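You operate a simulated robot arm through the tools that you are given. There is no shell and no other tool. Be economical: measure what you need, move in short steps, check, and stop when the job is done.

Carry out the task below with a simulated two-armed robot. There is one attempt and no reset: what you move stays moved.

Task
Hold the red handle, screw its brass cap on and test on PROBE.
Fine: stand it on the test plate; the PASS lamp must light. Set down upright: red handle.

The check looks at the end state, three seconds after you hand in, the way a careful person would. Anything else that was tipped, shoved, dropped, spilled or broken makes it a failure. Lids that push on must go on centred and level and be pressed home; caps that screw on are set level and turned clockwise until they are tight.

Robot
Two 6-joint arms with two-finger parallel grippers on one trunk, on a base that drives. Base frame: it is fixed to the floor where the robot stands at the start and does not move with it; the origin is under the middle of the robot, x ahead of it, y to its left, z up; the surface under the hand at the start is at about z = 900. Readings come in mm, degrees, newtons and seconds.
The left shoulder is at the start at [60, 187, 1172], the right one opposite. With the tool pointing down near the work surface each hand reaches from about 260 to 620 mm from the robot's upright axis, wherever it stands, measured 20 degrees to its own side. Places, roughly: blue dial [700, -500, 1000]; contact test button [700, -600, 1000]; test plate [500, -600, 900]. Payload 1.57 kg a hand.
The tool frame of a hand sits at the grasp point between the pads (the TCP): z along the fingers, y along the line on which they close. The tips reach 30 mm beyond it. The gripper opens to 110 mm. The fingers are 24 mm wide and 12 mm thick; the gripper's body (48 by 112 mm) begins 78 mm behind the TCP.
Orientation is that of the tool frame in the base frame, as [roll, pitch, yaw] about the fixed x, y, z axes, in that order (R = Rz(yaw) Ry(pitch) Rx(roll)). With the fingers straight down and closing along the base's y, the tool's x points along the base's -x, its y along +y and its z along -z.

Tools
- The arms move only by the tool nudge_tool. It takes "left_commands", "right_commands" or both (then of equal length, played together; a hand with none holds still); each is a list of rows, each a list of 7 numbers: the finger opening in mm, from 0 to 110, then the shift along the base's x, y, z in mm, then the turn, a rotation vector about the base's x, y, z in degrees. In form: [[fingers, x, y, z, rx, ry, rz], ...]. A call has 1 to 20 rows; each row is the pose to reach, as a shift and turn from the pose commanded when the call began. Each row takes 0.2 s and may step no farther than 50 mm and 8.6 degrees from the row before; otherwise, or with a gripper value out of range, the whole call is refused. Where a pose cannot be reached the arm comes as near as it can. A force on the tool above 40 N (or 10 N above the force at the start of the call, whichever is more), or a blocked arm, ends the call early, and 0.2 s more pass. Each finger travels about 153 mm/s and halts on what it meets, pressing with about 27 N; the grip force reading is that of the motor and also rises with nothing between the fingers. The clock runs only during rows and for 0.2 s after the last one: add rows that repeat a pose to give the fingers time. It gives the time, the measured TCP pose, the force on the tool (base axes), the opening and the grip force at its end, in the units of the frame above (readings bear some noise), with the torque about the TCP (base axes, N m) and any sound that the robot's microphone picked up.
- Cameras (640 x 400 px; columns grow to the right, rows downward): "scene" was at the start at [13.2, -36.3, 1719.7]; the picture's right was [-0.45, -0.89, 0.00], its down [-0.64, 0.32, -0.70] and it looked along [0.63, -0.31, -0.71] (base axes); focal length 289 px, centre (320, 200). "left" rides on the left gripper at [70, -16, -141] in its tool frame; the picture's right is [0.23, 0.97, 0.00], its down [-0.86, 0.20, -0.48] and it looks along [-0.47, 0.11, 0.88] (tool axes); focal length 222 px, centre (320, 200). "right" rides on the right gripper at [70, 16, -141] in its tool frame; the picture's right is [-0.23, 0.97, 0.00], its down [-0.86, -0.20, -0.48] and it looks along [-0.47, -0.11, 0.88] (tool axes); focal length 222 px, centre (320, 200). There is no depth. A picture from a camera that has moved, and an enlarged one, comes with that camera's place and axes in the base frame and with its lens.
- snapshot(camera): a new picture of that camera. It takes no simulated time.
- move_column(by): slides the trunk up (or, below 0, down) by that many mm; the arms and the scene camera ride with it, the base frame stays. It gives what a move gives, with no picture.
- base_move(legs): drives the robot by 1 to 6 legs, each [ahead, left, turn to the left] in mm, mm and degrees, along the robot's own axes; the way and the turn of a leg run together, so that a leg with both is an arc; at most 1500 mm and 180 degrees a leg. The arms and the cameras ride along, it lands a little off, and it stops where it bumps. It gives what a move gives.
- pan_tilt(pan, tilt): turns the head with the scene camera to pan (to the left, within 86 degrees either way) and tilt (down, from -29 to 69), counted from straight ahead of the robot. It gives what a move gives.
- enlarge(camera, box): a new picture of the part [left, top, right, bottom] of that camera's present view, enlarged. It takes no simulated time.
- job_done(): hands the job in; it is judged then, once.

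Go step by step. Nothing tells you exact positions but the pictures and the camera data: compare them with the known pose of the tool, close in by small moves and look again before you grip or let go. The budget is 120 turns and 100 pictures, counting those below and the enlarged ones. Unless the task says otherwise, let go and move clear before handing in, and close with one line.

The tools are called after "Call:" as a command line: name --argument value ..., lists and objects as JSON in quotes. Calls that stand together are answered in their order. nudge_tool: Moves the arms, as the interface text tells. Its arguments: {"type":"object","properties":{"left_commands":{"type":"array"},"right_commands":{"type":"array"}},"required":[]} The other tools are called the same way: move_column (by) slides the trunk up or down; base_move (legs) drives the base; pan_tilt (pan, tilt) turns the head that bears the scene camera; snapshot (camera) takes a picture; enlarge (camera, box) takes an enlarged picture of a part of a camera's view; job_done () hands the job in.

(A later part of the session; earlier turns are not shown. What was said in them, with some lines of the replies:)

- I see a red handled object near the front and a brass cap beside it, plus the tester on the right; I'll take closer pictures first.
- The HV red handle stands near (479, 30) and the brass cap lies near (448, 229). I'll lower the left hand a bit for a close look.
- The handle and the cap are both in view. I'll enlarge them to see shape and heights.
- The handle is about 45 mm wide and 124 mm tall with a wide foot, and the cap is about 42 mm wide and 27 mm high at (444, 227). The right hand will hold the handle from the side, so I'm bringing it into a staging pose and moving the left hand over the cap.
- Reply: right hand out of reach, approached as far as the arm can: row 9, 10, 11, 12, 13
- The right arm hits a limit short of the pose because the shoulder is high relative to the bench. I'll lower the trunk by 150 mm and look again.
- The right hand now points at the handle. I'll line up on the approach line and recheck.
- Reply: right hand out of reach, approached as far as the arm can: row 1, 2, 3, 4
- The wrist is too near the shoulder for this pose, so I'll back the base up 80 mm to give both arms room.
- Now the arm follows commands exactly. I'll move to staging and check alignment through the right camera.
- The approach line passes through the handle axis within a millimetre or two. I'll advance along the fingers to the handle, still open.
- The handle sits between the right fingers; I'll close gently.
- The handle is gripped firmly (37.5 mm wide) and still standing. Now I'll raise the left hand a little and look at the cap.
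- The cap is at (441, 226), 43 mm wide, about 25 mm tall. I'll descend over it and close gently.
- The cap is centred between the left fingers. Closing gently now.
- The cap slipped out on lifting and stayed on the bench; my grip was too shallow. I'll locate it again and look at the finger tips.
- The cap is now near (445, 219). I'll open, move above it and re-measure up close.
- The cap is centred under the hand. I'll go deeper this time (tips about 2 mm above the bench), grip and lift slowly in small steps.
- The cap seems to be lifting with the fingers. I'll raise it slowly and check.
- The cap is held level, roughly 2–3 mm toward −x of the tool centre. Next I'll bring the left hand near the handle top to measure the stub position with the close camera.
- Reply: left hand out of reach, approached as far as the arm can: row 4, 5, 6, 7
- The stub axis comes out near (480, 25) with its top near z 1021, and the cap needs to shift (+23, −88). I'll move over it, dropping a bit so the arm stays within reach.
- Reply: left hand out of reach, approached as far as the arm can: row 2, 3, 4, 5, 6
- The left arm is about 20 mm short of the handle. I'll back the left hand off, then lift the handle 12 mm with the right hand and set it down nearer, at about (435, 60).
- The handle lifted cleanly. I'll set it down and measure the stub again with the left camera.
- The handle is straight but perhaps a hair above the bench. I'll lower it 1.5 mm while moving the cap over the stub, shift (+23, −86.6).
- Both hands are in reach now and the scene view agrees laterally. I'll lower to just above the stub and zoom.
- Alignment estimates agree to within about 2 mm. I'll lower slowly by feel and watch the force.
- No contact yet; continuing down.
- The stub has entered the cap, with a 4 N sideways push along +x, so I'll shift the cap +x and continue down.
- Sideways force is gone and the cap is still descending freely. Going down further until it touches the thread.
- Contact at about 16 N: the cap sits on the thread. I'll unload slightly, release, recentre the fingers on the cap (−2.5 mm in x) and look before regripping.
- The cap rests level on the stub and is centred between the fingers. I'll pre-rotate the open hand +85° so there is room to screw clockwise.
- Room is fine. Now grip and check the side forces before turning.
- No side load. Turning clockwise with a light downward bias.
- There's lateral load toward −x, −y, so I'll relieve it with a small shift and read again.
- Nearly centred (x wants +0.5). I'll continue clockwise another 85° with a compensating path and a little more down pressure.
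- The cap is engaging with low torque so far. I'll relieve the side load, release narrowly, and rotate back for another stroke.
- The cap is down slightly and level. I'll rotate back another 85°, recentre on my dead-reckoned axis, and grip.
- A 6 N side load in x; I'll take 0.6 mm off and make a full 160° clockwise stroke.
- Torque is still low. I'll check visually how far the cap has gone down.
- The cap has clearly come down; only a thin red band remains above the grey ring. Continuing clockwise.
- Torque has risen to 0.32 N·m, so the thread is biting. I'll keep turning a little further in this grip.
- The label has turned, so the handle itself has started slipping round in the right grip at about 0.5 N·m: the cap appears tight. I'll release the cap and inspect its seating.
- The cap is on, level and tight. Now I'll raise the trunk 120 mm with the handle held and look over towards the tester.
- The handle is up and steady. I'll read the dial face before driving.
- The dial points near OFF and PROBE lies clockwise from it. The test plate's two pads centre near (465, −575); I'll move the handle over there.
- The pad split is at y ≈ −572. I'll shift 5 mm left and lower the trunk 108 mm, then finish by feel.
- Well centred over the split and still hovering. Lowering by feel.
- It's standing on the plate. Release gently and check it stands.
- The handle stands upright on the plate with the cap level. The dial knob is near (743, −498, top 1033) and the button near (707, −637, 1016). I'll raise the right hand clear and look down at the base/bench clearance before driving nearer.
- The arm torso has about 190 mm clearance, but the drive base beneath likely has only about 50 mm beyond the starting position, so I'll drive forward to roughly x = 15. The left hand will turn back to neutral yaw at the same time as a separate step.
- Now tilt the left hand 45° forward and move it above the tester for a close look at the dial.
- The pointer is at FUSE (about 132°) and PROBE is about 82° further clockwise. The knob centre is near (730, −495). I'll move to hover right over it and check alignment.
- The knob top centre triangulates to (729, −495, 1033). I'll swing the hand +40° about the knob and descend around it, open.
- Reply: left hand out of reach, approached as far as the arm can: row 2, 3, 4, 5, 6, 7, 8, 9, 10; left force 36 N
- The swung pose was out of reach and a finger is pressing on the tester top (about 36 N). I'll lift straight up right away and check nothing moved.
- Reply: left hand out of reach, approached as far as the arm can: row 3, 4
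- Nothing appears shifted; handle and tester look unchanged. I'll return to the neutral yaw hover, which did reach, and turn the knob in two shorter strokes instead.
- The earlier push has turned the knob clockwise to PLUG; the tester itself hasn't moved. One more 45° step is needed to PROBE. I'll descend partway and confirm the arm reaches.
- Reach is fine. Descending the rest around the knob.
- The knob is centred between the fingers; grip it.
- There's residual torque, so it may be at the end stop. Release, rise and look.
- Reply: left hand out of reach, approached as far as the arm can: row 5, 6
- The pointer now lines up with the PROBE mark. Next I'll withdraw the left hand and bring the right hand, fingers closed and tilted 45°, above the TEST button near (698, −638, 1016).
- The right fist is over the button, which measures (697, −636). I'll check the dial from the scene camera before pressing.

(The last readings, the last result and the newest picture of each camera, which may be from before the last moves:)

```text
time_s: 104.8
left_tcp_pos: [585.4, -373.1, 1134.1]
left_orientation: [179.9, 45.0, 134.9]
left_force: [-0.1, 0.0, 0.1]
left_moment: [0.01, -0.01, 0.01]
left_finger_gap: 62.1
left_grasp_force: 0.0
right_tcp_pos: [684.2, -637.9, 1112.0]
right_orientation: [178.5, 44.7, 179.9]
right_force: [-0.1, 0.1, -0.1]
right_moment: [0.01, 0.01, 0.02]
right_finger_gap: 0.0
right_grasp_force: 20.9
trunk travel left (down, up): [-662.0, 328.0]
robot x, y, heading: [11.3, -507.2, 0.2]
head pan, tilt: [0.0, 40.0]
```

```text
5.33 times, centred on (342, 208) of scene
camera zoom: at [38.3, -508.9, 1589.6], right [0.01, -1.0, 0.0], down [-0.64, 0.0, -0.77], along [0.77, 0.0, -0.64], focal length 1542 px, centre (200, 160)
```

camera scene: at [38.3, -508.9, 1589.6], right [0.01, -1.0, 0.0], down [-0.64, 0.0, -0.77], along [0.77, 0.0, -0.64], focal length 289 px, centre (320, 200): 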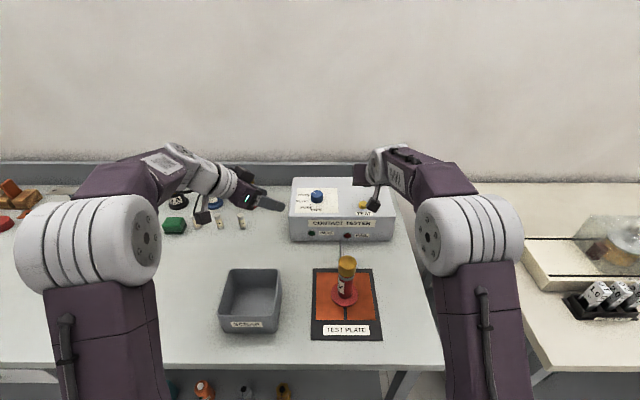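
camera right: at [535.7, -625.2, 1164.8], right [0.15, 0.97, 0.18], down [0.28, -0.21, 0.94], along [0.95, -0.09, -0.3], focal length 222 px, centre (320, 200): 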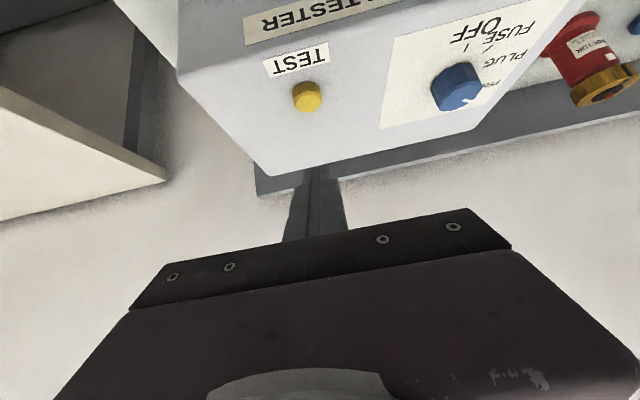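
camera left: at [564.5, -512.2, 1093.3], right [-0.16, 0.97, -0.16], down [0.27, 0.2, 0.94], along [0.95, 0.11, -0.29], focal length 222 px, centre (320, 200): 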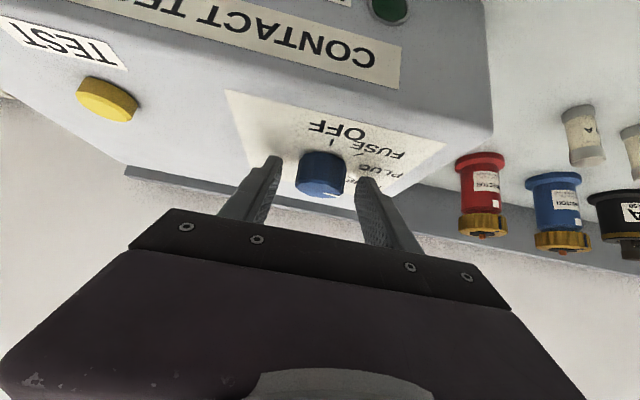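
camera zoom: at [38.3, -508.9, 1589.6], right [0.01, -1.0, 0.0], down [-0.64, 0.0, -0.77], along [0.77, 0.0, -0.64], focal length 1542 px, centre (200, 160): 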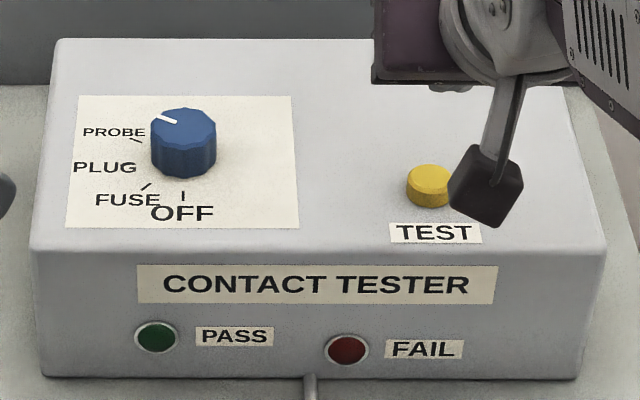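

Dial is on PROBE. Now descend and press the TEST button gently.

Call:
nudge_tool --right_commands '[[0, 0, 2, -20, 0, 0, 0], [0, 0, 2, -40, 0, 0, 0], [0, 0, 2, -55, 0, 0, 0], [0, 0, 2, -60, 0, 0, 0], [0, 0, 2, -62, 0, 0, 0], [0, 0, 2, -64, 0, 0, 0], [0, 0, 2, -65, 0, 0, 0], [0, 0, 2, -66, 0, 0, 0], [0, 0, 2, -66, 0, 0, 0]]'

Call:
enlarge --camera "scene" --box '[285, 170, 400, 245]'

```text
time_s: 106.8
left_tcp_pos: [585.5, -373.5, 1134.8]
left_orientation: [179.8, 44.9, 134.9]
left_force: [0.3, 1.1, 0.2]
left_moment: [0.01, 0.03, 0.02]
left_finger_gap: 61.7
left_grasp_force: 0.0
right_tcp_pos: [684.8, -635.3, 1048.0]
right_orientation: [178.5, 44.6, 179.7]
right_force: [0.9, -0.3, 1.8]
right_moment: [-0.03, -0.07, -0.02]
right_finger_gap: 0.2
right_grasp_force: 21.1
trunk travel left (down, up): [-662.0, 328.0]
robot x, y, heading: [13.7, -509.6, 0.3]
head pan, tilt: [0.0, 40.0]
heard: click
```

```text
5.33 times, centred on (342, 208) of scene
camera zoom: at [38.4, -509.1, 1589.7], right [0.01, -1.0, 0.0], down [-0.64, 0.0, -0.77], along [0.77, 0.0, -0.64], focal length 1542 px, centre (200, 160)
```

zoom: 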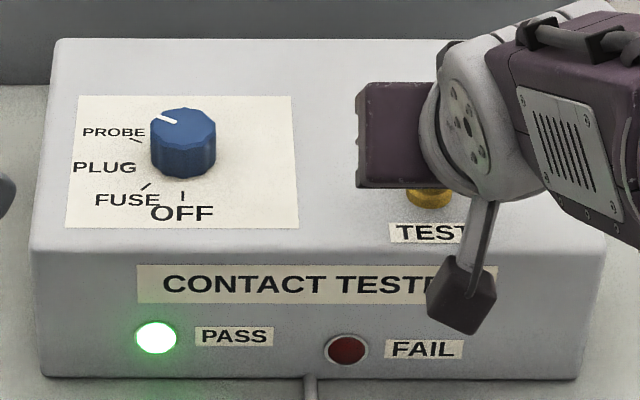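

PASS is lit. I'll lift off the button and withdraw the hand, then check the end state.

Call:
nudge_tool --right_commands '[[0, 0, 0, 20, 0, 0, 0], [0, 0, 0, 50, 0, 0, 0], [0, 0, -2, 85, 0, 0, 0], [0, -30, -10, 100, 0, 0, 0], [0, -70, -20, 110, 0, 0, 0], [0, -110, -30, 115, 0, 0, 0], [0, -140, -40, 120, 0, 0, 0]]'

Call:
snapshot --camera "scene"

Call:
enlarge --camera "scene" --box '[285, 170, 400, 345]'

```text
time_s: 108.4
left_tcp_pos: [583.8, -374.7, 1134.9]
left_orientation: [179.8, 45.1, 134.9]
left_force: [-1.0, 0.0, 0.2]
left_moment: [0.04, 0.0, 0.02]
left_finger_gap: 62.1
left_grasp_force: 0.1
right_tcp_pos: [542.2, -676.2, 1166.6]
right_orientation: [178.6, 44.8, 179.9]
right_force: [-0.3, -0.3, 0.9]
right_moment: [0.03, 0.01, 0.01]
right_finger_gap: 0.3
right_grasp_force: 21.5
trunk travel left (down, up): [-662.0, 328.0]
robot x, y, heading: [12.0, -507.5, 0.4]
head pan, tilt: [0.0, 40.0]
```

```text
9 pictures are left
camera scene: at [36.7, -509.5, 1589.7], right [0.01, -1.0, 0.0], down [-0.64, 0.0, -0.77], along [0.77, 0.0, -0.64], focal length 289 px, centre (320, 200)
```

scene: 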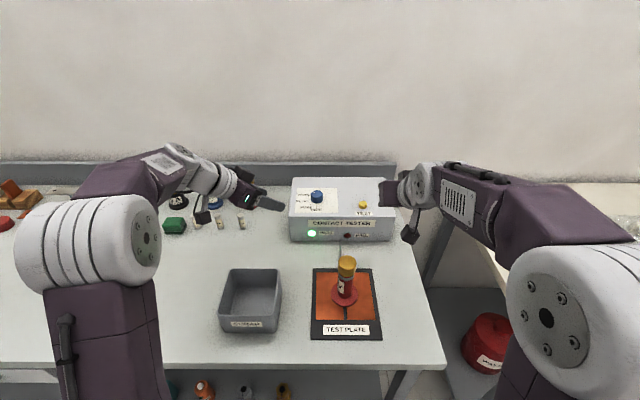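

```text
2.29 times, centred on (342, 258) of scene
camera zoom: at [36.7, -509.5, 1589.7], right [0.01, -1.0, 0.0], down [-0.64, 0.0, -0.77], along [0.77, 0.0, -0.64], focal length 661 px, centre (269, 69)
```

zoom: 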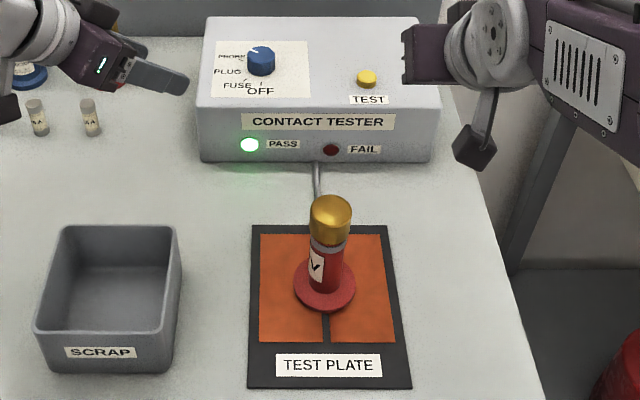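

The PASS lamp stays lit, the capped red handle stands upright on the test plate, both hands are clear, and nothing else has moved. Handing in.

Call:
job_done

```text
The job is handed in.
```

The red handle has its brass cap screwed on tight and stands upright on the test plate. The dial is on PROBE, and PASS lit and stayed lit after the TEST press.
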